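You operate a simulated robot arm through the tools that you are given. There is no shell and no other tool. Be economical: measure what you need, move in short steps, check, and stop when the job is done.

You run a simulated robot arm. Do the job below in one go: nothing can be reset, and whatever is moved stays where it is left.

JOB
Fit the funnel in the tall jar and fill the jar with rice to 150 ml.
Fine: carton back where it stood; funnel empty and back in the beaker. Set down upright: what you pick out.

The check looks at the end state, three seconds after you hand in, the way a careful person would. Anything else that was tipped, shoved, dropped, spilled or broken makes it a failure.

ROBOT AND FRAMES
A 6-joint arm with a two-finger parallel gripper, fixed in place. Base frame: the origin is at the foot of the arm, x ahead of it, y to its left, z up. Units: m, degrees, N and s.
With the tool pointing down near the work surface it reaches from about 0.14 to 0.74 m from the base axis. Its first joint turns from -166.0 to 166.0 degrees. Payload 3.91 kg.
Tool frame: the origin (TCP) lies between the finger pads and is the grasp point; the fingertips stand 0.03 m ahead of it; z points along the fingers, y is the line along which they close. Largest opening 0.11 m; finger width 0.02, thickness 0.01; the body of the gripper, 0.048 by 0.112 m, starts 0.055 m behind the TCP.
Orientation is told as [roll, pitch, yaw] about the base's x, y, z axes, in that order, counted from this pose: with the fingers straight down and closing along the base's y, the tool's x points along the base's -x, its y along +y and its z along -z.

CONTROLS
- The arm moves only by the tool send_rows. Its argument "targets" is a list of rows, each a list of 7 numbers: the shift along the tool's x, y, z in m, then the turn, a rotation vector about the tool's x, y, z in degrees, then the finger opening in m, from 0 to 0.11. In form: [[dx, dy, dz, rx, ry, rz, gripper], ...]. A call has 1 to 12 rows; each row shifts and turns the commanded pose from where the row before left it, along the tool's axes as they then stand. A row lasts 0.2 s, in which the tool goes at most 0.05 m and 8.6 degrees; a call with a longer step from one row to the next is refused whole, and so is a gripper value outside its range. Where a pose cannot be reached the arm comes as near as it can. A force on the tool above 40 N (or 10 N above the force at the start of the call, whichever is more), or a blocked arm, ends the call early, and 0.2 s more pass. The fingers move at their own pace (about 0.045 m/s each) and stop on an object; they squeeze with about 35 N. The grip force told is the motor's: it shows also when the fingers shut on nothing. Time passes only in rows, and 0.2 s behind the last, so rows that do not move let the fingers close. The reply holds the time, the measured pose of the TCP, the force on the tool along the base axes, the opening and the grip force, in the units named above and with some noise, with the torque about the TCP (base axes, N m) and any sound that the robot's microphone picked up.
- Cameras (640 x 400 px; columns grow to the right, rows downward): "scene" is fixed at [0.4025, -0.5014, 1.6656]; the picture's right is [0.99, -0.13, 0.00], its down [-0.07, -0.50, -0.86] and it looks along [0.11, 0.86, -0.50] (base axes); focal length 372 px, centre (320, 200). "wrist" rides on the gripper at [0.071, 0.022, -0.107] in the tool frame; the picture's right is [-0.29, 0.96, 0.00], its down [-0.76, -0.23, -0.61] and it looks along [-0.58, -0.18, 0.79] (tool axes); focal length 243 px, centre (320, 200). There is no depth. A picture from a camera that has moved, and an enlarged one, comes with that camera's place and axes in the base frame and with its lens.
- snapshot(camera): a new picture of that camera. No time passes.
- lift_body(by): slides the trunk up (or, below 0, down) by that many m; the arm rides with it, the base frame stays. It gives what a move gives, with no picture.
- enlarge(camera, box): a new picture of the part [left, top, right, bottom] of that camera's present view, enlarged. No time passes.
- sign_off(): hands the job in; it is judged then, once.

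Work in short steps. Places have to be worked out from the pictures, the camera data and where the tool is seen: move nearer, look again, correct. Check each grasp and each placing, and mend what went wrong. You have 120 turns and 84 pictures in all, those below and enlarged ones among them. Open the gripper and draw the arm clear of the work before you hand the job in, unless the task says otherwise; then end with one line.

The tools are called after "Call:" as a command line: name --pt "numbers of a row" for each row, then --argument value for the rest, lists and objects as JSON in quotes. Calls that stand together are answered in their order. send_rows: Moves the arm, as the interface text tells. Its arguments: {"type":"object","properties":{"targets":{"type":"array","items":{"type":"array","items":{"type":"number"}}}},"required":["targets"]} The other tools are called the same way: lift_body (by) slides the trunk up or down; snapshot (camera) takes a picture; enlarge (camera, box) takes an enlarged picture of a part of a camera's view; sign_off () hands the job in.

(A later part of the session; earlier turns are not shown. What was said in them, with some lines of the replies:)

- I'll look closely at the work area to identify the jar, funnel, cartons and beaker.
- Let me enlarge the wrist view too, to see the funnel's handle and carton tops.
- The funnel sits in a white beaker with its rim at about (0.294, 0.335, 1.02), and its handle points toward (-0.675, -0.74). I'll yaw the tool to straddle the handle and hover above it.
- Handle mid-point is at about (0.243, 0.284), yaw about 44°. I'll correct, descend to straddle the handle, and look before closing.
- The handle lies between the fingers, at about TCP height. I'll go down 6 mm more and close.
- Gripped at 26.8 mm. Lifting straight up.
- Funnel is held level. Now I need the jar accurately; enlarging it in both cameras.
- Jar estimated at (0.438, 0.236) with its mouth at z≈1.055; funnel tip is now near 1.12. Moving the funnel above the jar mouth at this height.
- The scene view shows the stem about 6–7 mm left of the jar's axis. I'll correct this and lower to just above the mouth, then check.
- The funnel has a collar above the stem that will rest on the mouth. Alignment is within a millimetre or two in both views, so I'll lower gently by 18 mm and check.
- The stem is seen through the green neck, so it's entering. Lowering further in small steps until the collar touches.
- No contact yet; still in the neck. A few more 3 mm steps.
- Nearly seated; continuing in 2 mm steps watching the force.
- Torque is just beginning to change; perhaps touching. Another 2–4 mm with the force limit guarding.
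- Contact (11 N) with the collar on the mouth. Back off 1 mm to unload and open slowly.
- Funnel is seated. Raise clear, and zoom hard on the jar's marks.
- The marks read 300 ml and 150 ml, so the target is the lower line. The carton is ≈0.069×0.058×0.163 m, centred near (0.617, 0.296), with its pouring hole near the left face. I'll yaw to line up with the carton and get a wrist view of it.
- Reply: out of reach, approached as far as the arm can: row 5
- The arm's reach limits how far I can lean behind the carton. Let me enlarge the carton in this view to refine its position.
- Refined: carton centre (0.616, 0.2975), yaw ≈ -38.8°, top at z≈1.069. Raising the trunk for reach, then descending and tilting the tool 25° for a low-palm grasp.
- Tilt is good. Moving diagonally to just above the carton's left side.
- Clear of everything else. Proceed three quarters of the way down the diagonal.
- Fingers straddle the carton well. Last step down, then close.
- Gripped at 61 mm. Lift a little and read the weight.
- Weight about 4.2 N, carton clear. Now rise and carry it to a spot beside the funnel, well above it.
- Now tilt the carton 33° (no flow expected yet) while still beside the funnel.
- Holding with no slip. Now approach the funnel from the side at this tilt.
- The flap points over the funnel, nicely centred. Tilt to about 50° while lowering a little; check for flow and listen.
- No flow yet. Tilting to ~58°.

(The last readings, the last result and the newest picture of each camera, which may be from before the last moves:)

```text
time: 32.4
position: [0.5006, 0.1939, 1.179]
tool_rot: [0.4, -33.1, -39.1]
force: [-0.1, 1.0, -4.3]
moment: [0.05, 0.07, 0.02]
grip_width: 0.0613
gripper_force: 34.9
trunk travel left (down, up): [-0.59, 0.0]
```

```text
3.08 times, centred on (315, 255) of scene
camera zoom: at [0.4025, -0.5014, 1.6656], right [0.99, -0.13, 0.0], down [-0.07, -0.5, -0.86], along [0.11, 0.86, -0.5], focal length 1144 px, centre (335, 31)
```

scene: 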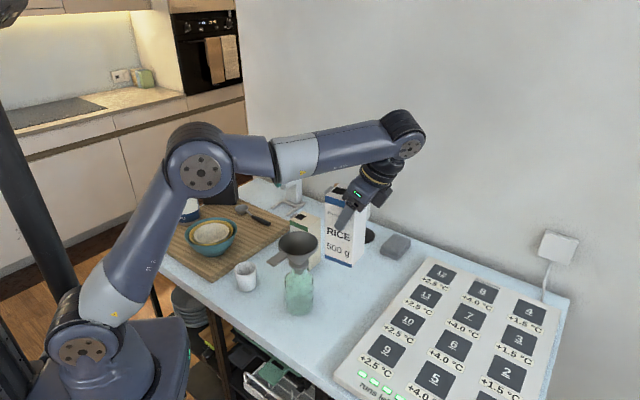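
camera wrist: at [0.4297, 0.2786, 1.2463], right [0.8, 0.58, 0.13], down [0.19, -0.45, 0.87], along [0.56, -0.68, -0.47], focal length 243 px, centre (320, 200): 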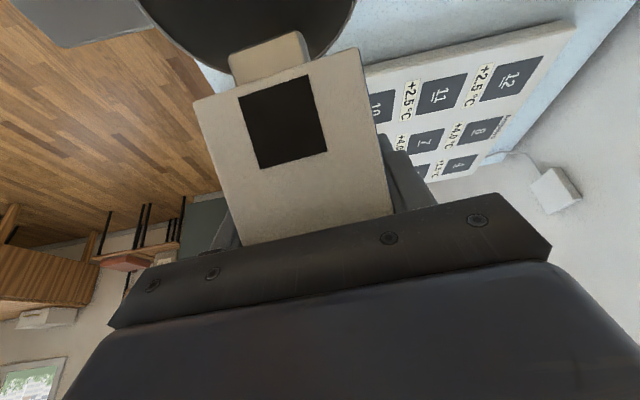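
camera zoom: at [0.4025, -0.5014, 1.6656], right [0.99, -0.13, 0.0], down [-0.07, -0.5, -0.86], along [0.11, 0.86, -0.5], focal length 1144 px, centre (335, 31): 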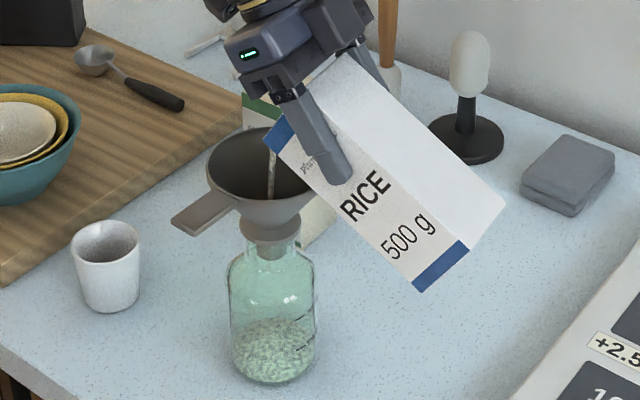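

Rice is flowing already and quickly. Zoom on the level before any more time passes.

Call:
enlarge --camera "scene" --box '[283, 275, 319, 317]'

```text
9.52 times, centred on (301, 296) of scene
camera zoom: at [0.4025, -0.5014, 1.6656], right [0.99, -0.13, 0.0], down [-0.07, -0.5, -0.86], along [0.11, 0.86, -0.5], focal length 3542 px, centre (501, -714)
```

zoom: 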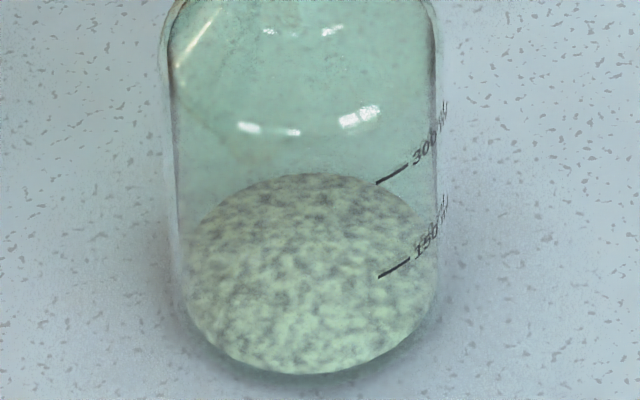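

About 40 ml so far (back edge rose ~25 px of the ~95 px needed). Hold for one short row and re-read.

Call:
send_rows --pt "0 0 0 0 0 0 0.04"

Call:
enlarge --camera "scene" --box '[283, 255, 319, 317]'

```text
time: 32.8
position: [0.5015, 0.1935, 1.1777]
tool_rot: [0.4, -33.1, -39.0]
force: [0.1, -0.4, -4.1]
moment: [0.1, 0.13, -0.01]
grip_width: 0.0616
gripper_force: 35.7
trunk travel left (down, up): [-0.59, 0.0]
```

```text
6.45 times, centred on (301, 286) of scene
camera zoom: at [0.4025, -0.5014, 1.6656], right [0.99, -0.13, 0.0], down [-0.07, -0.5, -0.86], along [0.11, 0.86, -0.5], focal length 2400 px, centre (443, -355)
```

zoom: 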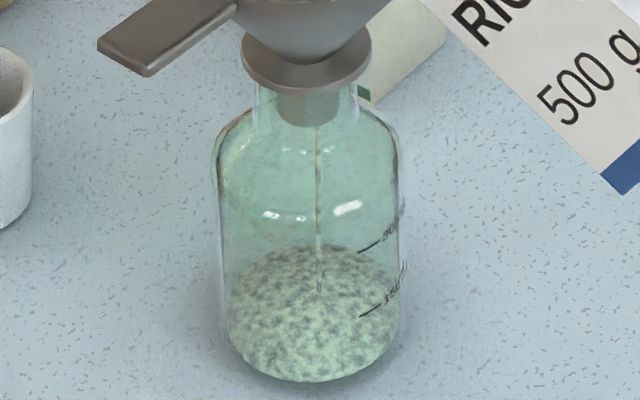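

The stream is thin and the level rises slowly. Hold for another second.

Call:
send_rows --pt "0 0 0 0 0 0 0.04" --pt "0 0 0 0 0 0 0.04" --pt "0 0 0 0 0 0 0.04" --pt "0 0 0 0 0 0 0.04"

Call:
enlarge --camera "scene" --box '[283, 255, 319, 317]'

```text
time: 33.8
position: [0.5016, 0.1937, 1.1786]
tool_rot: [0.4, -33.0, -39.0]
force: [-0.4, -0.5, -4.2]
moment: [0.09, 0.09, -0.01]
grip_width: 0.0613
gripper_force: 34.9
trunk travel left (down, up): [-0.59, 0.0]
```

```text
6.45 times, centred on (301, 286) of scene
camera zoom: at [0.4025, -0.5014, 1.6656], right [0.99, -0.13, 0.0], down [-0.07, -0.5, -0.86], along [0.11, 0.86, -0.5], focal length 2400 px, centre (443, -355)
```

zoom: 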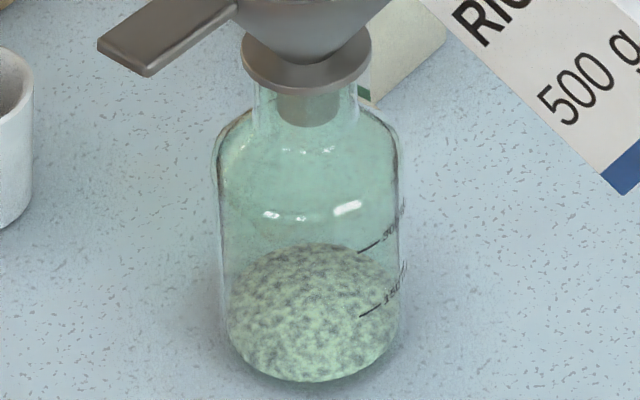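

Flow has stopped by itself at this tilt; the level is around 50–60 ml (back edge y=243; the 150 line would be ≈205). Tilt 5° more and wait.

Call:
send_rows --pt "0 0 0 0 -2.5 0 0.04" --pt "0 0 0 0 -2.5 0 0.04" --pt "0 0 0 0 0 0 0.04" --pt "0 0 0 0 0 0 0.04" --pt "0 0 0 0 0 0 0.04" --pt "0 0 0 0 0 0 0.04"

Call:
enlarge --camera "scene" --box '[283, 255, 319, 317]'

```text
time: 35.2
position: [0.5023, 0.1919, 1.1772]
tool_rot: [0.4, -38.1, -39.1]
force: [0.8, 1.5, -4.3]
moment: [0.08, 0.09, 0.03]
grip_width: 0.0614
gripper_force: 34.5
trunk travel left (down, up): [-0.59, 0.0]
```

```text
6.45 times, centred on (301, 286) of scene
camera zoom: at [0.4025, -0.5014, 1.6656], right [0.99, -0.13, 0.0], down [-0.07, -0.5, -0.86], along [0.11, 0.86, -0.5], focal length 2400 px, centre (443, -355)
```

zoom: 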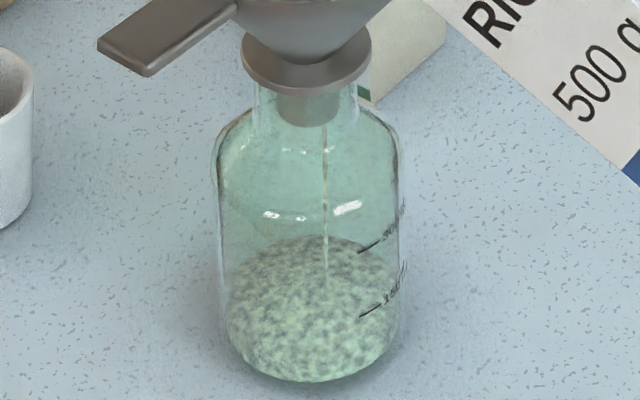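

Back edge is at ≈236 and still trickling. Tilt another 8° and wait.

Call:
send_rows --pt "0 0 0 0 -4 0 0.04" --pt "0 0 0 0 -4 0 0.04" --pt "0 0 0 0 0 0 0.04" --pt "0 0 0 0 0 0 0.04" --pt "0 0 0 0 0 0 0.04" --pt "0 0 0 0 0 0 0.04" --pt "0 0 0 0 0 0 0.04" --pt "0 0 0 0 0 0 0.04"

Call:
enlarge --camera "scene" --box '[283, 255, 319, 317]'

```text
time: 37.0
position: [0.5009, 0.1918, 1.1777]
tool_rot: [0.5, -46.0, -39.0]
force: [0.8, -1.0, -3.3]
moment: [0.08, 0.12, 0.01]
grip_width: 0.0613
gripper_force: 35.6
trunk travel left (down, up): [-0.59, 0.0]
```

```text
6.45 times, centred on (301, 286) of scene
camera zoom: at [0.4025, -0.5014, 1.6656], right [0.99, -0.13, 0.0], down [-0.07, -0.5, -0.86], along [0.11, 0.86, -0.5], focal length 2400 px, centre (443, -355)
```

zoom: 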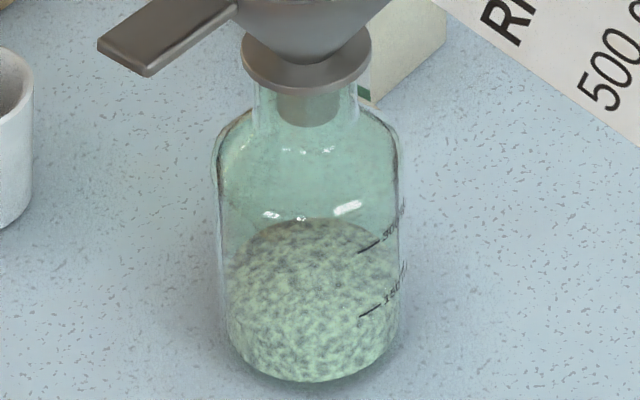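

Back edge ≈220. Let me zoom more tightly to see the true surface line relative to the 150 mark.

Call:
enlarge --camera "scene" --box '[292, 284, 318, 318]'

Call:
enlarge --camera "scene" --box '[265, 190, 365, 320]'

```text
11.76 times, centred on (305, 301) of scene
camera zoom: at [0.4025, -0.5014, 1.6656], right [0.99, -0.13, 0.0], down [-0.07, -0.5, -0.86], along [0.11, 0.86, -0.5], focal length 4376 px, centre (496, -988)
```

zoom: 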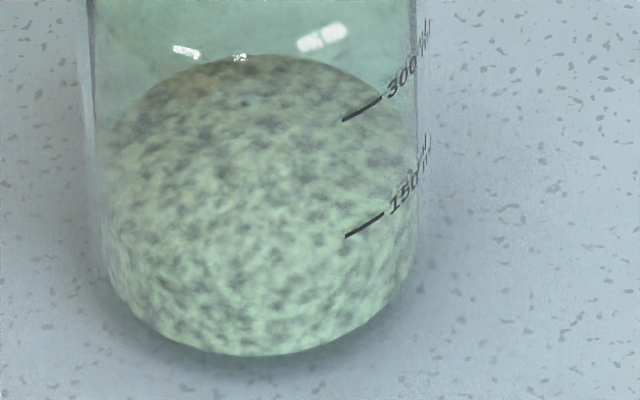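

```text
3.08 times, centred on (315, 255) of scene
camera zoom: at [0.4025, -0.5014, 1.6656], right [0.99, -0.13, 0.0], down [-0.07, -0.5, -0.86], along [0.11, 0.86, -0.5], focal length 1144 px, centre (335, 31)
```

zoom: 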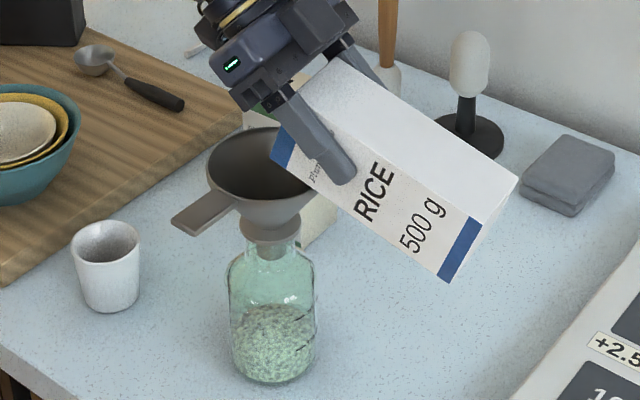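

By my ellipse estimate it's ≈105–115 ml with no flow in progress; about 35–45 ml still needed. Tilt 6° more (≈28 ml) and wait.

Call:
send_rows --pt "0 0 0 0 -3 0 0.04" --pt "0 0 0 0 -3 0 0.04" --pt "0 0 0 0 0 0 0.04" --pt "0 0 0 0 0 0 0.04" --pt "0 0 0 0 0 0 0.04" --pt "0 0 0 0 0 0 0.04" --pt "0 0 0 0 0 0 0.04" --pt "0 0 0 0 0 0 0.04"

Call:
enlarge --camera "scene" --box '[292, 284, 318, 318]'

```text
time: 38.8
position: [0.4997, 0.1934, 1.1781]
tool_rot: [0.4, -51.9, -39.2]
force: [1.0, 0.2, -4.0]
moment: [0.07, 0.14, -0.02]
grip_width: 0.0614
gripper_force: 35.3
trunk travel left (down, up): [-0.59, 0.0]
```

```text
11.76 times, centred on (305, 301) of scene
camera zoom: at [0.4025, -0.5014, 1.6656], right [0.99, -0.13, 0.0], down [-0.07, -0.5, -0.86], along [0.11, 0.86, -0.5], focal length 4376 px, centre (496, -988)
```

zoom: 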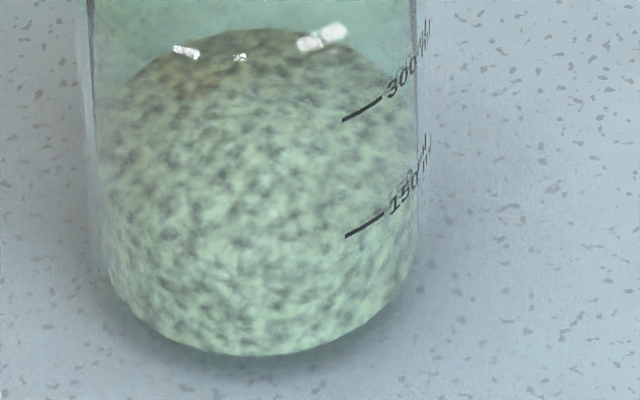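

Careful ray geometry puts the surface at the back wall at z≈0.9406 versus the 150 mark at ≈0.9446 — about 15 ml short. Tilt 2.5° more and let it settle.

Call:
send_rows --pt "0 0 0 0 -2.5 0 0.04" --pt "0 0 0 0 0 0 0.04" --pt "0 0 0 0 0 0 0.04" --pt "0 0 0 0 0 0 0.04" --pt "0 0 0 0 0 0 0.04" --pt "0 0 0 0 0 0 0.04" --pt "0 0 0 0 0 0 0.04"

Call:
enlarge --camera "scene" --box '[292, 284, 318, 318]'

```text
time: 40.4
position: [0.5011, 0.1928, 1.1786]
tool_rot: [0.5, -54.5, -39.2]
force: [0.3, -0.8, -2.8]
moment: [0.08, 0.11, 0.01]
grip_width: 0.0612
gripper_force: 35.1
trunk travel left (down, up): [-0.59, 0.0]
```

```text
11.76 times, centred on (305, 301) of scene
camera zoom: at [0.4025, -0.5014, 1.6656], right [0.99, -0.13, 0.0], down [-0.07, -0.5, -0.86], along [0.11, 0.86, -0.5], focal length 4376 px, centre (496, -988)
```

zoom: 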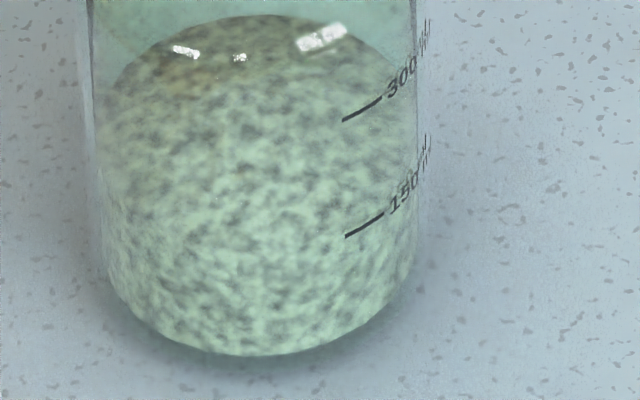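

The surface is now at the 150 line by the same geometry. Tilt back at once, rising while keeping the lip over the funnel.

Call:
send_rows --pt "-0.0098 0 -0.007 0 7.75 0 0.04" --pt "-0.0087 0 -0.0082 0 7.75 0 0.04" --pt "-0.0076 0 -0.0093 0 7.75 0 0.04" --pt "-0.0062 0 -0.0103 0 7.75 0 0.04" --pt "-0.0048 0 -0.011 0 7.75 0 0.04" --pt "-0.0033 0 -0.0115 0 7.75 0 0.04" --pt "0 0 0 0 0 0 0.04"

Call:
enlarge --camera "scene" --box '[250, 170, 390, 320]'

Call:
snapshot --camera "wrist"

```text
time: 42.0
position: [0.5004, 0.1911, 1.2508]
tool_rot: [0.2, -8.0, -38.9]
force: [0.4, 0.6, -3.9]
moment: [0.0, 0.03, -0.01]
grip_width: 0.0615
gripper_force: 35.2
trunk travel left (down, up): [-0.59, 0.0]
```

```text
2.67 times, centred on (320, 245) of scene
camera zoom: at [0.4025, -0.5014, 1.6656], right [0.99, -0.13, 0.0], down [-0.07, -0.5, -0.86], along [0.11, 0.86, -0.5], focal length 992 px, centre (320, 80)
```

zoom: 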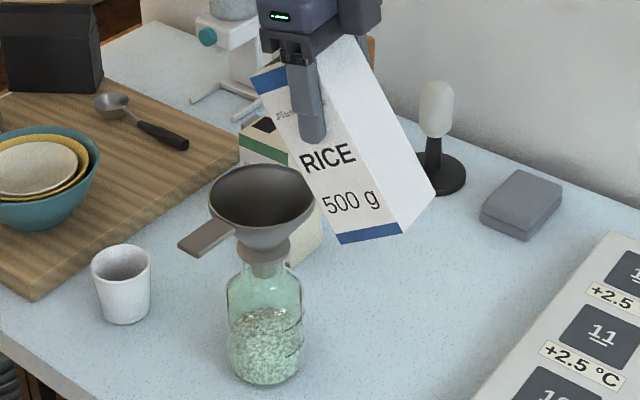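

```text
32 pictures are left
camera wrist: at [0.4481, 0.2623, 1.347], right [0.82, 0.57, 0.05], down [0.37, -0.6, 0.71], along [0.43, -0.56, -0.71], focal length 243 px, centre (320, 200)
```

wrist: 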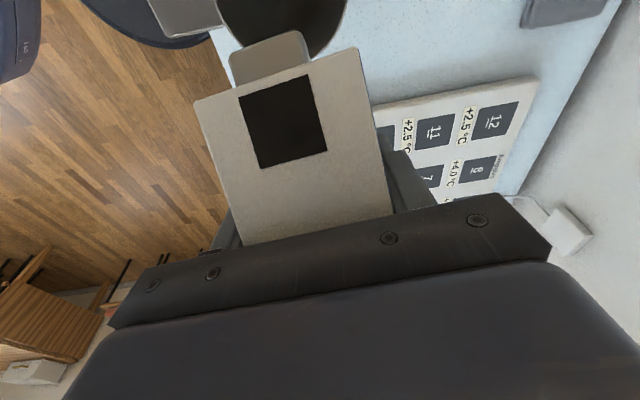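

No spills seen and the carton hasn't slipped. Recheck the level now that flow is over.

Call:
enlarge --camera "scene" --box '[292, 284, 318, 318]'

Call:
enlarge --camera "scene" --box '[275, 225, 335, 275]'

```text
11.76 times, centred on (305, 301) of scene
camera zoom: at [0.4025, -0.5014, 1.6656], right [0.99, -0.13, 0.0], down [-0.07, -0.5, -0.86], along [0.11, 0.86, -0.5], focal length 4376 px, centre (496, -988)
```

zoom: 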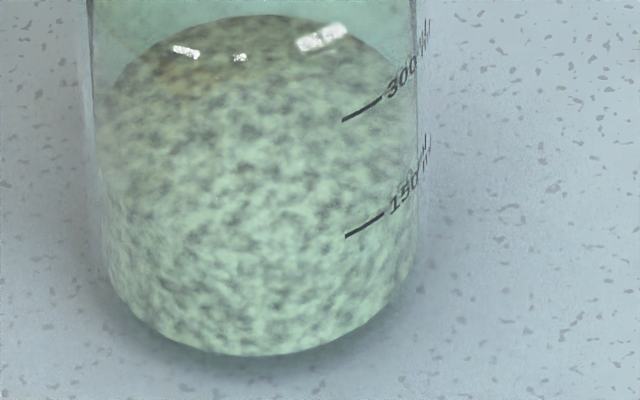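

```text
8.00 times, centred on (305, 250) of scene
camera zoom: at [0.4025, -0.5014, 1.6656], right [0.99, -0.13, 0.0], down [-0.07, -0.5, -0.86], along [0.11, 0.86, -0.5], focal length 2976 px, centre (440, -200)
```

zoom: 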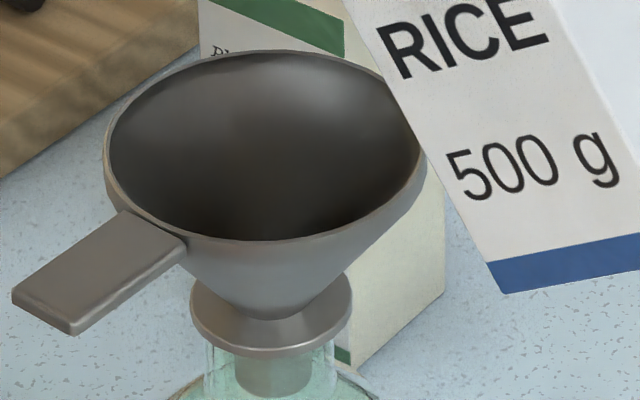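

Level unchanged and funnel is empty. Now move the carton sideways off the funnel and bring it upright.

Call:
send_rows --pt "-0.0326 0 0.0046 0 0 0 0.04" --pt "-0.0327 0 0.0046 0 0 0 0.04" --pt "0 0 0 0 8.25 0 0.04" --pt "0 0 0 0 8.25 0 0.04" --pt "0 0 0 0 8.25 0 0.04" --pt "0 0 0 0 8.25 0 0.04" --pt "0 0 0 0 0 0 0.04" --pt "0 0 0 0 0 0 0.04"

```text
time: 43.8
position: [0.5513, 0.1509, 1.25]
tool_rot: [0.2, 25.0, -38.7]
force: [0.0, 0.3, -3.2]
moment: [-0.03, -0.04, 0.02]
grip_width: 0.0613
gripper_force: 35.1
trunk travel left (down, up): [-0.59, 0.0]
```

Weight is now about 3.2 N (≈1.2 N of rice delivered, consistent with ~150 ml). Reversing the carry path to just above the original place.

Call:
send_rows --pt "-0.0097 0.0259 0.0315 0 0 0 0.04" --pt "-0.0097 0.0259 0.0315 0 0 0 0.04" --pt "-0.0097 0.0259 0.0315 0 0 0 0.04" --pt "-0.0097 0.0259 0.0315 0 0 0 0.04" --pt "-0.0097 0.0259 0.0315 0 0 0 0.04" --pt "-0.0097 0.0259 0.0315 0 0 0 0.04" --pt "0 0 0 0 0 0 0.04" --pt "0 0 0 0 0 0 0.04"

Call:
enlarge --camera "scene" --box '[320, 170, 420, 300]'

```text
time: 45.6
position: [0.6289, 0.2907, 1.0547]
tool_rot: [0.4, 25.0, -38.7]
force: [-0.6, 0.2, -3.2]
moment: [-0.01, -0.03, 0.01]
grip_width: 0.0616
gripper_force: 35.2
trunk travel left (down, up): [-0.59, 0.0]
```

```text
3.08 times, centred on (370, 235) of scene
camera zoom: at [0.4025, -0.5014, 1.6656], right [0.99, -0.13, 0.0], down [-0.07, -0.5, -0.86], along [0.11, 0.86, -0.5], focal length 1144 px, centre (166, 92)
```

zoom: 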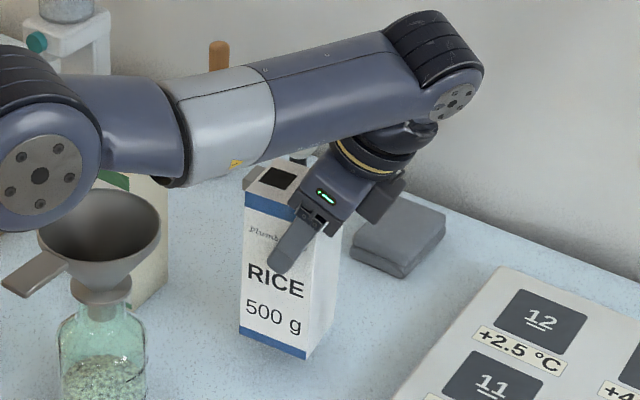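

Matches the earlier lifted view. Lower 26 mm, then feel for the table.

Call:
send_rows --pt "-0.0055 0 0.0118 0 0 0 0.04" --pt "-0.005 0 0.0107 0 0 0 0.04" --pt "0 0 0 0 0 0 0.04"

```text
time: 46.4
position: [0.6285, 0.2903, 1.0297]
tool_rot: [0.3, 25.0, -38.7]
force: [-0.1, -0.1, -2.9]
moment: [-0.03, -0.02, 0.0]
grip_width: 0.0615
gripper_force: 34.6
trunk travel left (down, up): [-0.59, 0.0]
```

Call:
send_rows --pt "-0.001 0 0.0022 0 0 0 0.04" --pt "0 0 0 0 0 0 0.04"

```text
time: 47.0
position: [0.629, 0.2903, 1.0265]
tool_rot: [0.3, 24.9, -38.7]
force: [-0.5, 0.1, -3.0]
moment: [-0.04, -0.05, -0.01]
grip_width: 0.0613
gripper_force: 35.5
trunk travel left (down, up): [-0.59, 0.0]
```

Call:
send_rows --pt "-0.0006 0 0.0014 0 0 0 0.04" --pt "0 0 0 0 0 0 0.04"

```text
time: 47.6
position: [0.6295, 0.2898, 1.0257]
tool_rot: [0.3, 25.0, -38.6]
force: [0.4, -0.9, -3.0]
moment: [0.01, -0.05, -0.02]
grip_width: 0.0615
gripper_force: 34.7
trunk travel left (down, up): [-0.59, 0.0]
```

Still carrying 3 N; another millimetre.

Call:
send_rows --pt "-0.0004 0 0.0009 0 0 0 0.04" --pt "0 0 0 0 0 0 0.04"

```text
time: 48.2
position: [0.6282, 0.2896, 1.0265]
tool_rot: [0.3, 24.9, -38.7]
force: [0.2, 0.3, 0.9]
moment: [-0.15, -0.08, 0.0]
grip_width: 0.0612
gripper_force: 34.9
trunk travel left (down, up): [-0.59, 0.0]
```

Table contact. Open and retreat along the approach diagonal.

Call:
send_rows --pt "0 0 0 0 0 0 0.065" --pt "0 0 0 0 0 0 0.08" --pt "0 0 0 0 0 0 0.1" --pt "0 0 0 0 0 0 0.11" --pt "0 0 0 0 0 0 0.11" --pt "0.03175 0 -0.0237 0 0 0 0.11" --pt "0.03175 0 -0.0237 0 0 0 0.11" --pt "0.03175 0 -0.0237 0 0 0 0.11" --pt "0.03175 0 -0.0237 0 0 0 0.11" --pt "0 0 0 0 0 0 0.11"

Call:
enlarge --camera "scene" --box '[335, 220, 385, 300]'

```text
time: 50.4
position: [0.5688, 0.3368, 1.1654]
tool_rot: [0.4, 24.8, -38.7]
force: [0.2, -0.4, 0.5]
moment: [-0.01, 0.01, 0.03]
grip_width: 0.11
gripper_force: 0.0
trunk travel left (down, up): [-0.59, 0.0]
```

```text
5.00 times, centred on (360, 260) of scene
camera zoom: at [0.4025, -0.5014, 1.6656], right [0.99, -0.13, 0.0], down [-0.07, -0.5, -0.86], along [0.11, 0.86, -0.5], focal length 1860 px, centre (120, -100)
```

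zoom: 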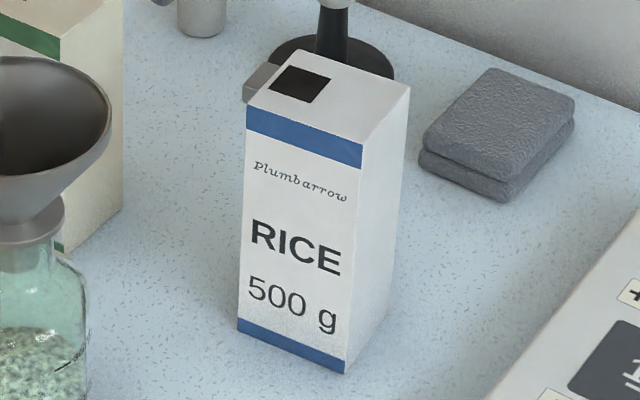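

Carton stands upright within ~4 mm of its original spot, hole and flap intact. Now un-tilt and head back toward the funnel, yawing to face its handle.

Call:
send_rows --pt "0 0 0 0 -8.33 0 0.1" --pt "0 0 0 0 -8.33 0 0.09" --pt "0 0 0 0 -8.34 0 0.08" --pt "0.0076 -0.0384 -0.0158 0 0 0 0.07" --pt "0.0076 -0.0384 -0.0158 0 0 0 0.06" --pt "0.0076 -0.0384 -0.0158 0 0 0 0.06" --pt "0.0076 -0.0384 -0.0158 0 0 0 0.06" --pt "0.0076 -0.0384 -0.0158 0 0 0 0.06" --pt "0.0076 -0.0384 -0.0158 0 0 0 0.06" --pt "0 0 0 0 0 0 0.06"

Call:
send_rows --pt "0 0 0 0 0 -8.29 0.06" --pt "0 0 0 0 0 -8.29 0.06" --pt "0 0 0 0 0 -8.29 0.06" --pt "0 0 0 0 0 -8.29 0.06" --pt "0 0 0 0 0 -8.29 0.06" --pt "0 0 0 0 0 -8.29 0.06" --pt "0 0 0 0 0 -8.29 0.06" --pt "0 0 0 0 0 -8.29 0.06" --pt "0 0 0 0 0 -8.29 0.06" --pt "0 0 0 0 0 -8.29 0.06" --pt "0 0 0 0 0 0 0.06"

```text
time: 52.6
position: [0.3895, 0.1852, 1.2585]
tool_rot: [0.3, 0.0, -38.8]
force: [0.3, -0.2, 0.5]
moment: [-0.01, -0.03, -0.02]
grip_width: 0.06
gripper_force: 0.2
trunk travel left (down, up): [-0.59, 0.0]
```

```text
time: 55.0
position: [0.3889, 0.1856, 1.2586]
tool_rot: [0.0, -0.3, 44.2]
force: [-0.1, 0.8, 0.4]
moment: [-0.01, 0.03, 0.01]
grip_width: 0.06
gripper_force: 0.1
trunk travel left (down, up): [-0.59, 0.0]
```

Now a check view of the rice level from lower down: back off behind the handle, tilt the camera up toward horizontal and descend partway.

Call:
send_rows --pt "0.05 0 0 0 0 0 0.11" --pt "0.05 0 0 0 0 0 0.11" --pt "0 0 0 0 -8.5 0 0.11" --pt "0 0 0 0 -8.5 0 0.11" --pt "0 0 0 0 -8.5 0 0.11" --pt "0 0 0 0 -8.5 0 0.11" --pt "-0.028 0 0.0415 0 0 0 0.11" --pt "-0.028 0 0.0415 0 0 0 0.11" --pt "-0.028 0 0.0415 0 0 0 0.11" --pt "0 0 0 0 0 0 0.11"

Call:
snapshot --camera "wrist"

```text
time: 57.2
position: [0.4155, 0.2152, 1.2017]
tool_rot: [0.0, -34.3, 44.1]
force: [0.9, -0.7, -0.3]
moment: [-0.02, -0.01, -0.01]
grip_width: 0.1098
gripper_force: 0.0
trunk travel left (down, up): [-0.59, 0.0]
```

```text
27 pictures are left
camera wrist: at [0.3171, 0.1473, 1.2508], right [-0.49, 0.85, 0.16], down [0.36, 0.03, 0.93], along [0.79, 0.52, -0.33], focal length 243 px, centre (320, 200)
```

wrist: 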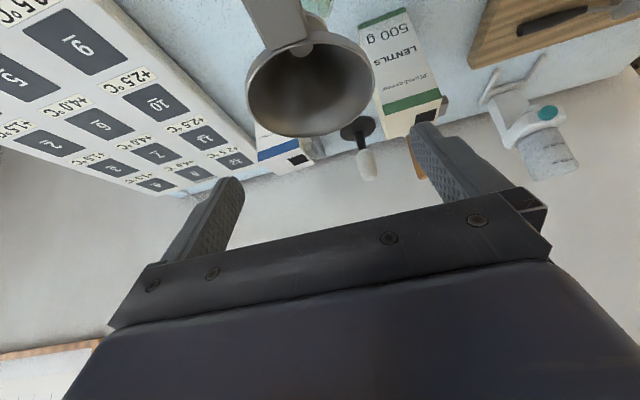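

I used the wrong sign and moved forward instead of back (no contact). Backing off along the handle direction first, then descending.

Call:
send_rows --pt "0.0394 0 -0.0269 0 0 0 0.11" --pt "0.0394 0 -0.0269 0 0 0 0.11" --pt "0.0394 0 -0.0269 0 0 0 0.11" --pt "0 0 0 0 0 0 0.11"

```text
time: 58.2
position: [0.3137, 0.1142, 1.2019]
tool_rot: [-0.1, -34.4, 44.1]
force: [-0.1, -0.1, 0.3]
moment: [0.02, -0.01, 0.0]
grip_width: 0.1102
gripper_force: 0.0
trunk travel left (down, up): [-0.59, 0.0]
```

Position as intended. Now descend to z≈1.05 and look.

Call:
send_rows --pt "0.0223 0 0.0326 0 0 0 0.11" --pt "0.0223 0 0.0326 0 0 0 0.11" --pt "0.0223 0 0.0326 0 0 0 0.11" --pt "0.0223 0 0.0326 0 0 0 0.11" --pt "0 0 0 0 0 0 0.11"

Call:
snapshot --camera "wrist"

```text
time: 59.4
position: [0.3148, 0.112, 1.0449]
tool_rot: [0.0, -34.2, 44.0]
force: [0.2, 0.4, 0.1]
moment: [0.01, 0.03, 0.03]
grip_width: 0.1101
gripper_force: 0.1
trunk travel left (down, up): [-0.59, 0.0]
```

```text
26 pictures are left
camera wrist: at [0.2149, 0.0455, 1.0937], right [-0.49, 0.85, 0.16], down [0.37, 0.03, 0.93], along [0.79, 0.52, -0.33], focal length 243 px, centre (320, 200)
```

wrist: 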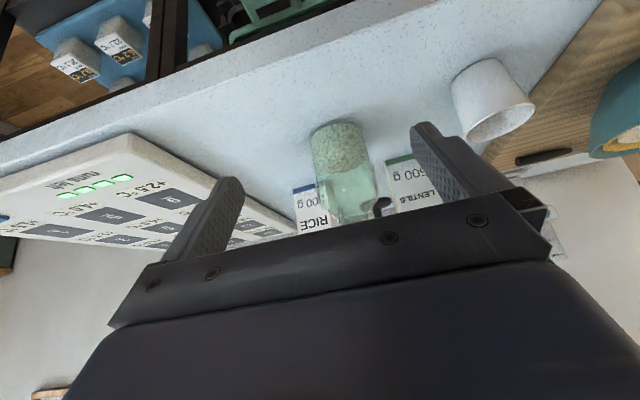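

Call:
enlarge --camera "wrist" --box '[295, 105, 395, 225]'

```text
3.33 times, centred on (345, 165) of wrist
camera zoom: at [0.2149, 0.0455, 1.0937], right [-0.49, 0.85, 0.16], down [0.37, 0.03, 0.93], along [0.79, 0.52, -0.33], focal length 809 px, centre (237, 317)
```

zoom: 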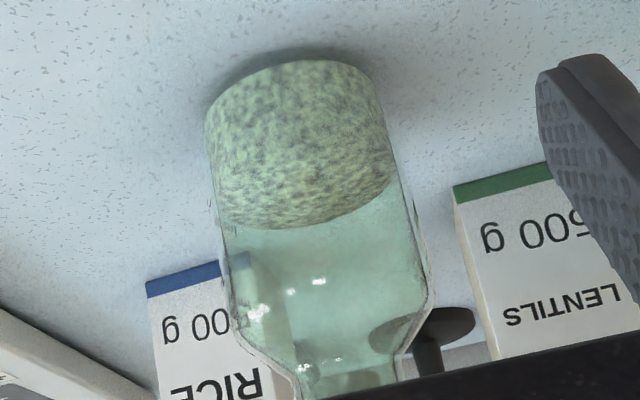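

The surface is flat and, calibrated against the jar's base, sits at z≈0.944 — at the 150 line (0.9446). Accepting. Now rise, un-tilt and go back above the handle.

Call:
send_rows --pt "-0.024 0 -0.0351 0 0 0 0.08" --pt "-0.024 0 -0.0351 0 0 0 0.06" --pt "-0.024 0 -0.0351 0 0 0 0.06" --pt "-0.024 0 -0.0351 0 0 0 0.06" --pt "0 0 0 0 8.57 0 0.06" --pt "0 0 0 0 8.57 0 0.06" --pt "0 0 0 0 8.57 0 0.06" --pt "0 0 0 0 8.57 0 0.06" --pt "-0.0348 0 0 0 0 0 0.06" --pt "-0.0348 0 0 0 0 0 0.06" --pt "-0.0348 0 0 0 0 0 0.06" --pt "0 0 0 0 0 0 0.06"

Call:
snapshot --camera "wrist"

```text
time: 62.0
position: [0.3897, 0.187, 1.2138]
tool_rot: [0.0, 0.1, 44.1]
force: [-0.3, 0.0, -0.6]
moment: [-0.04, 0.02, -0.02]
grip_width: 0.0601
gripper_force: 0.0
trunk travel left (down, up): [-0.59, 0.0]
```

```text
24 pictures are left
camera wrist: at [0.3242, 0.1533, 1.322], right [-0.46, 0.89, 0.0], down [0.71, 0.36, 0.61], along [0.54, 0.28, -0.79], focal length 243 px, centre (320, 200)
```

wrist: 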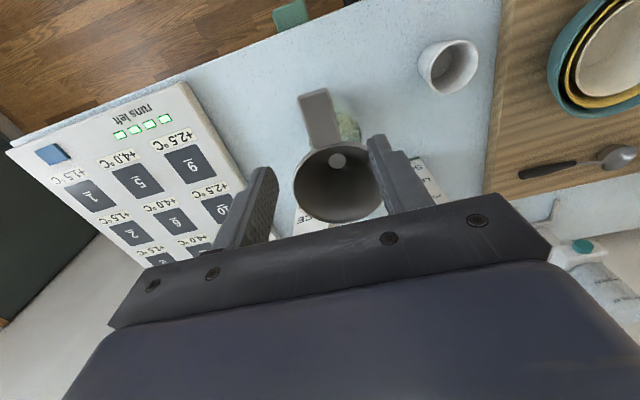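

Funnel looks empty and the handle is between the fingers. Descend to the grasp height and close.

Call:
send_rows --pt "0 0 0.04 0 0 0 0.06" --pt "0 0 0.04 0 0 0 0.06" --pt "0 0 0.0265 0 0 0 0.06" --pt "0 0 0 0 0 0 0.045" --pt "0 0 0 0 0 0 0.03" --pt "0 0 0 0 0 0 0.0" --pt "0 0 0 0 0 0 0.0" --pt "0 0 0 0 0 0 0.0"

Call:
enlarge --camera "scene" --box '[250, 210, 350, 320]'

```text
time: 63.8
position: [0.3913, 0.1868, 1.1069]
tool_rot: [0.0, -0.1, 44.1]
force: [-0.1, 0.0, 0.3]
moment: [-0.02, 0.03, -0.01]
grip_width: 0.0268
gripper_force: 35.1
trunk travel left (down, up): [-0.59, 0.0]
```

```text
3.64 times, centred on (300, 265) of scene
camera zoom: at [0.4025, -0.5014, 1.6656], right [0.99, -0.13, 0.0], down [-0.07, -0.5, -0.86], along [0.11, 0.86, -0.5], focal length 1353 px, centre (393, -36)
```

zoom: 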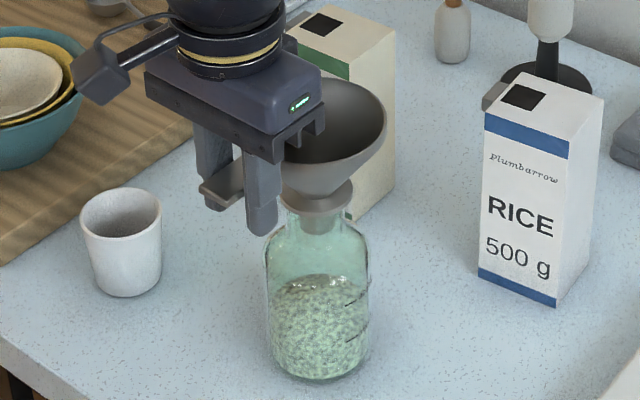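

Gripped. Lifting the funnel straight out of the jar.

Call:
send_rows --pt "0 0 -0.01 0 0 0 0.0" --pt "0 0 -0.015 0 0 0 0.0" --pt "0 0 -0.02 0 0 0 0.0" --pt "0 0 -0.025 0 0 0 0.0" --pt "0 0 -0.025 0 0 0 0.0" --pt "0 0 0 0 0 0 0.0"

Call:
enlarge --camera "scene" --box '[220, 190, 350, 320]'

```text
time: 65.2
position: [0.3897, 0.186, 1.2041]
tool_rot: [0.0, 0.0, 44.1]
force: [-0.4, 0.3, -1.1]
moment: [-0.01, 0.07, 0.02]
grip_width: 0.0269
gripper_force: 34.9
trunk travel left (down, up): [-0.59, 0.0]
```

```text
3.08 times, centred on (285, 255) of scene
camera zoom: at [0.4025, -0.5014, 1.6656], right [0.99, -0.13, 0.0], down [-0.07, -0.5, -0.86], along [0.11, 0.86, -0.5], focal length 1144 px, centre (428, 31)
```

zoom: 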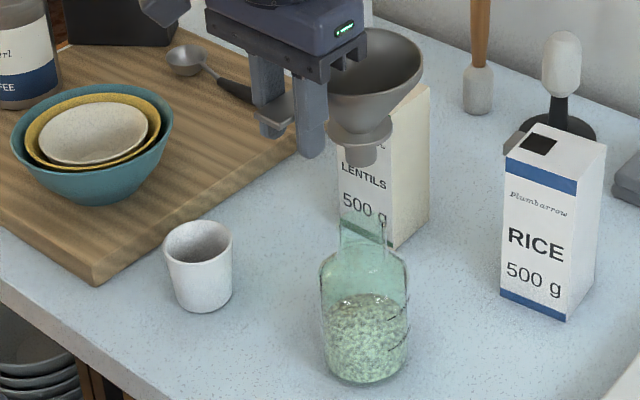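

Jar undisturbed. Carry the funnel back above the beaker at this height.

Call:
send_rows --pt "0.0096 0.0432 0 0 0 0 0.0" --pt "0.0096 0.0432 0 0 0 0 0.0" --pt "0.0096 0.0432 0 0 0 0 0.0" --pt "0.0096 0.0432 0 0 0 0 0.0" --pt "0 0 0 0 0 0 0.0" --pt "0 0 0 0 0 0 0.0"

Call:
enlarge --camera "scene" --box '[190, 170, 350, 320]'

```text
time: 66.6
position: [0.2421, 0.2832, 1.2046]
tool_rot: [-0.1, -0.1, 44.0]
force: [0.6, -0.3, -0.6]
moment: [-0.03, 0.05, 0.01]
grip_width: 0.0269
gripper_force: 35.1
trunk travel left (down, up): [-0.59, 0.0]
```

```text
2.67 times, centred on (270, 245) of scene
camera zoom: at [0.4025, -0.5014, 1.6656], right [0.99, -0.13, 0.0], down [-0.07, -0.5, -0.86], along [0.11, 0.86, -0.5], focal length 992 px, centre (453, 80)
```

zoom: 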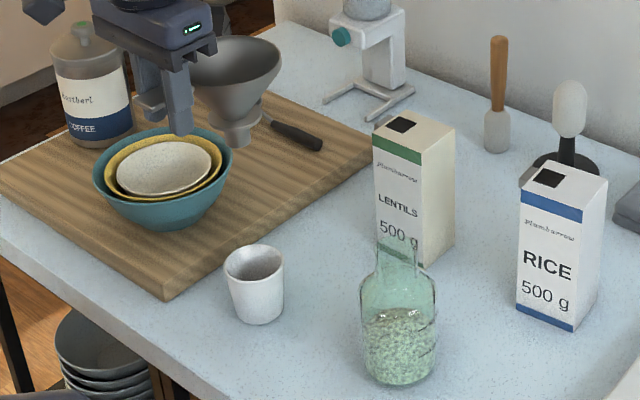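

The picture matches the one taken right after first lifting the funnel, so it's above the beaker. Descend most of the way.

Call:
send_rows --pt "0 0 0.045 0 0 0 0.0" --pt "0 0 0.045 0 0 0 0.0" --pt "0 0 0.03 0 0 0 0.0" --pt "0 0 0.02 0 0 0 0.0" --pt "0 0 0 0 0 0 0.0"

Call:
enlarge --camera "scene" --box '[210, 225, 280, 300]'

```text
time: 67.8
position: [0.2424, 0.2849, 1.063]
tool_rot: [0.0, 0.0, 44.1]
force: [0.5, -1.1, 0.0]
moment: [-0.01, 0.06, 0.0]
grip_width: 0.0271
gripper_force: 35.0
trunk travel left (down, up): [-0.59, 0.0]
```

```text
5.33 times, centred on (245, 262) of scene
camera zoom: at [0.4025, -0.5014, 1.6656], right [0.99, -0.13, 0.0], down [-0.07, -0.5, -0.86], along [0.11, 0.86, -0.5], focal length 1984 px, centre (720, -133)
```

zoom: 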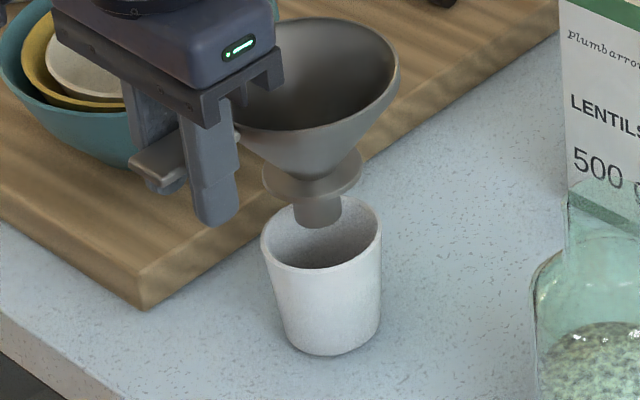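

Aligned with the beaker mouth allowing for perspective. Lower 34 mm, then gently the last few.

Call:
send_rows --pt "0 0 0.012 0 0 0 0.0" --pt "0 0 0.012 0 0 0 0.0" --pt "0 0 0.01 0 0 0 0.0" --pt "0 0 0 0 0 0 0.0"

Call:
enlarge --camera "scene" --box '[210, 225, 280, 300]'

```text
time: 68.8
position: [0.2429, 0.2832, 1.0287]
tool_rot: [0.1, 0.0, 44.1]
force: [0.1, 0.0, -1.3]
moment: [-0.08, 0.04, 0.0]
grip_width: 0.0271
gripper_force: 34.8
trunk travel left (down, up): [-0.59, 0.0]
```

```text
5.33 times, centred on (245, 262) of scene
camera zoom: at [0.4025, -0.5014, 1.6656], right [0.99, -0.13, 0.0], down [-0.07, -0.5, -0.86], along [0.11, 0.86, -0.5], focal length 1984 px, centre (720, -133)
```

zoom: 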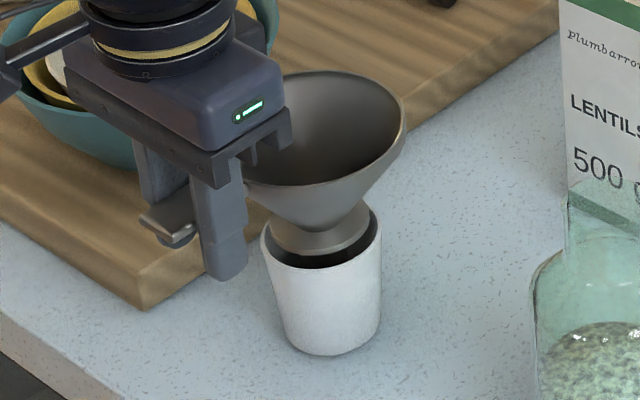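

Collar is entering the mouth concentrically. A few more millimetres.

Call:
send_rows --pt "0 0 0.003 0 0 0 0.0" --pt "0 0 0 0 0 0 0.0"

Call:
send_rows --pt "0 0 0.0015 0 0 0 0.0" --pt "0 0 0 0 0 0 0.0"

```text
time: 69.4
position: [0.2419, 0.284, 1.0252]
tool_rot: [0.0, 0.0, 44.0]
force: [-0.2, 0.5, -0.6]
moment: [0.01, 0.03, 0.01]
grip_width: 0.0271
gripper_force: 34.4
trunk travel left (down, up): [-0.59, 0.0]
```

```text
time: 70.0
position: [0.2427, 0.2841, 1.0254]
tool_rot: [0.0, 0.0, 44.1]
force: [-0.5, -0.5, -0.2]
moment: [-0.06, 0.05, -0.01]
grip_width: 0.0269
gripper_force: 34.9
trunk travel left (down, up): [-0.59, 0.0]
```

No contact yet; continue in 1.5 mm steps.

Call:
send_rows --pt "0 0 0.0015 0 0 0 0.0" --pt "0 0 0 0 0 0 0.0"

Call:
send_rows --pt "0 0 0.0012 0 0 0 0.0" --pt "0 0 0 0 0 0 0.0"

Call:
enlarge --camera "scene" --box '[210, 225, 280, 300]'

```text
time: 70.6
position: [0.2423, 0.2833, 1.023]
tool_rot: [0.0, 0.1, 44.0]
force: [-0.5, 0.2, 0.0]
moment: [-0.03, 0.05, 0.01]
grip_width: 0.027
gripper_force: 35.0
trunk travel left (down, up): [-0.59, 0.0]
```

```text
time: 71.2
position: [0.2425, 0.2828, 1.0229]
tool_rot: [0.0, -0.1, 44.0]
force: [-1.3, -1.9, 10.7]
moment: [0.43, -0.42, -0.02]
grip_width: 0.0272
gripper_force: 35.2
trunk travel left (down, up): [-0.59, 0.0]
```

```text
5.33 times, centred on (245, 262) of scene
camera zoom: at [0.4025, -0.5014, 1.6656], right [0.99, -0.13, 0.0], down [-0.07, -0.5, -0.86], along [0.11, 0.86, -0.5], focal length 1984 px, centre (720, -133)
```

zoom: 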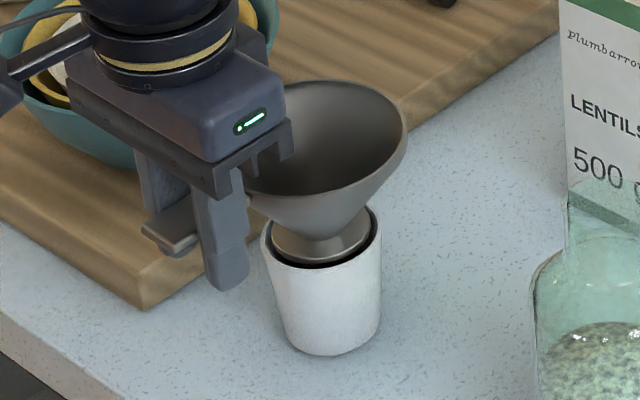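

Seated as originally (contact at the same height). Unload 1 mm, open, and rise clear.

Call:
send_rows --pt "0 0 -0.001 0 0 0 0.0" --pt "0 0 0 0 0 0 0.03" --pt "0 0 0 0 0 0 0.045" --pt "0 0 0 0 0 0 0.06" --pt "0 0 0 0 0 0 0.06" --pt "0 0 -0.03 0 0 0 0.06" --pt "0 0 -0.045 0 0 0 0.06" --pt "0 0 -0.045 0 0 0 0.06" --pt "0 0 -0.045 0 0 0 0.06" --pt "0 0 -0.045 0 0 0 0.06" --pt "0 0 0 0 0 0 0.06"

Call:
enlarge --camera "scene" --box '[190, 190, 400, 330]'

Call:
snapshot --camera "wrist"

```text
time: 73.6
position: [0.2403, 0.2829, 1.2326]
tool_rot: [0.0, 0.0, 44.1]
force: [-0.6, -0.1, 0.2]
moment: [0.02, 0.01, 0.01]
grip_width: 0.0598
gripper_force: 0.1
trunk travel left (down, up): [-0.59, 0.0]
```

```text
2.86 times, centred on (295, 260) of scene
camera zoom: at [0.4025, -0.5014, 1.6656], right [0.99, -0.13, 0.0], down [-0.07, -0.5, -0.86], along [0.11, 0.86, -0.5], focal length 1063 px, centre (391, 29)
```

zoom: 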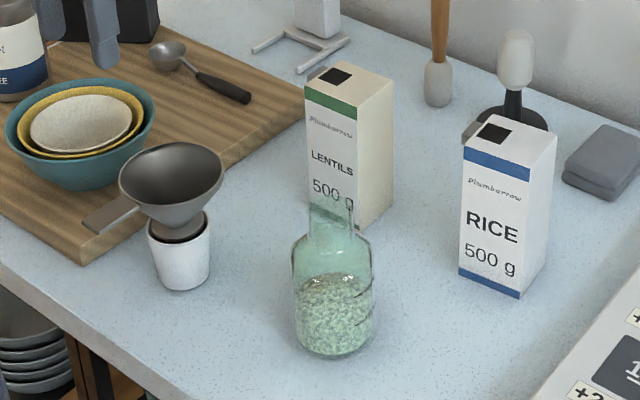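

```text
16 pictures are left
camera wrist: at [0.1752, 0.2485, 1.3411], right [-0.46, 0.89, 0.0], down [0.71, 0.36, 0.61], along [0.54, 0.28, -0.79], focal length 243 px, centre (320, 200)
```

wrist: 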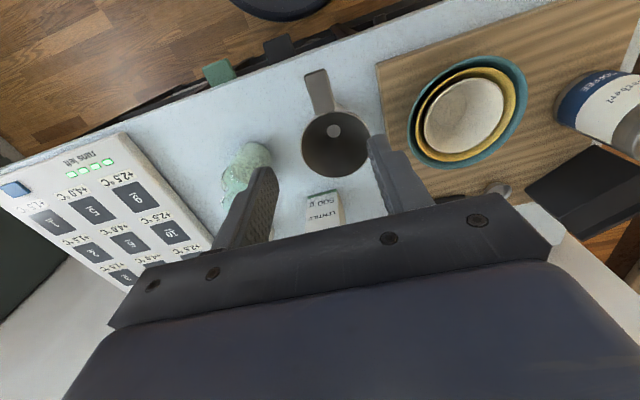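

Everything is in place. One last check of the level and of the table for stray grains.

Call:
enlarge --camera "scene" --box '[292, 284, 318, 318]'

Call:
enlarge --camera "scene" --box '[265, 255, 365, 325]'

```text
11.76 times, centred on (305, 301) of scene
camera zoom: at [0.4025, -0.5014, 1.6656], right [0.99, -0.13, 0.0], down [-0.07, -0.5, -0.86], along [0.11, 0.86, -0.5], focal length 4376 px, centre (496, -988)
```

zoom: 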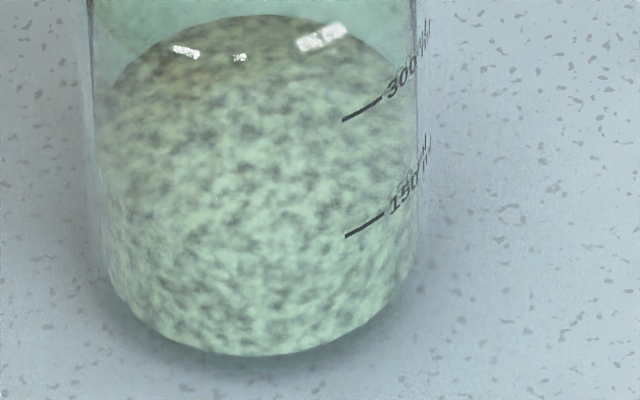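

```text
5.71 times, centred on (315, 290) of scene
camera zoom: at [0.4025, -0.5014, 1.6656], right [0.99, -0.13, 0.0], down [-0.07, -0.5, -0.86], along [0.11, 0.86, -0.5], focal length 2126 px, centre (349, -314)
```

zoom: 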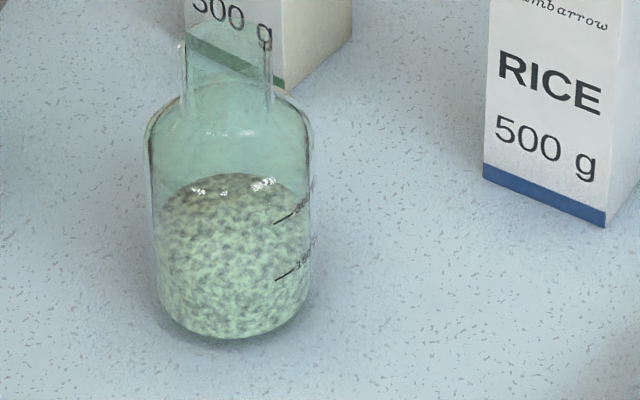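

The level is at the 150 line and the table is clean. Open the gripper fully, draw the arm further up, and hand in.

Call:
send_rows --pt "0 0 -0.04 0 0 0 0.11" --pt "0 0 -0.04 0 0 0 0.11" --pt "0 0 -0.03 0 0 0 0.11" --pt "0 0 0 0 0 0 0.11"

Call:
sign_off

```text
time: 74.6
position: [0.2418, 0.2838, 1.343]
tool_rot: [-0.1, 0.0, 44.1]
force: [-0.1, 0.7, 0.5]
moment: [-0.01, 0.02, -0.03]
grip_width: 0.1101
gripper_force: 0.0
trunk travel left (down, up): [-0.59, 0.0]
```

```text
The job is handed in.
```

The jar is filled with rice to the 150 ml line as measured from the pictures (give or take about 8 ml), the carton stands upright about 4 mm from where it was, the empty funnel is back in the beaker, and I saw no spills.
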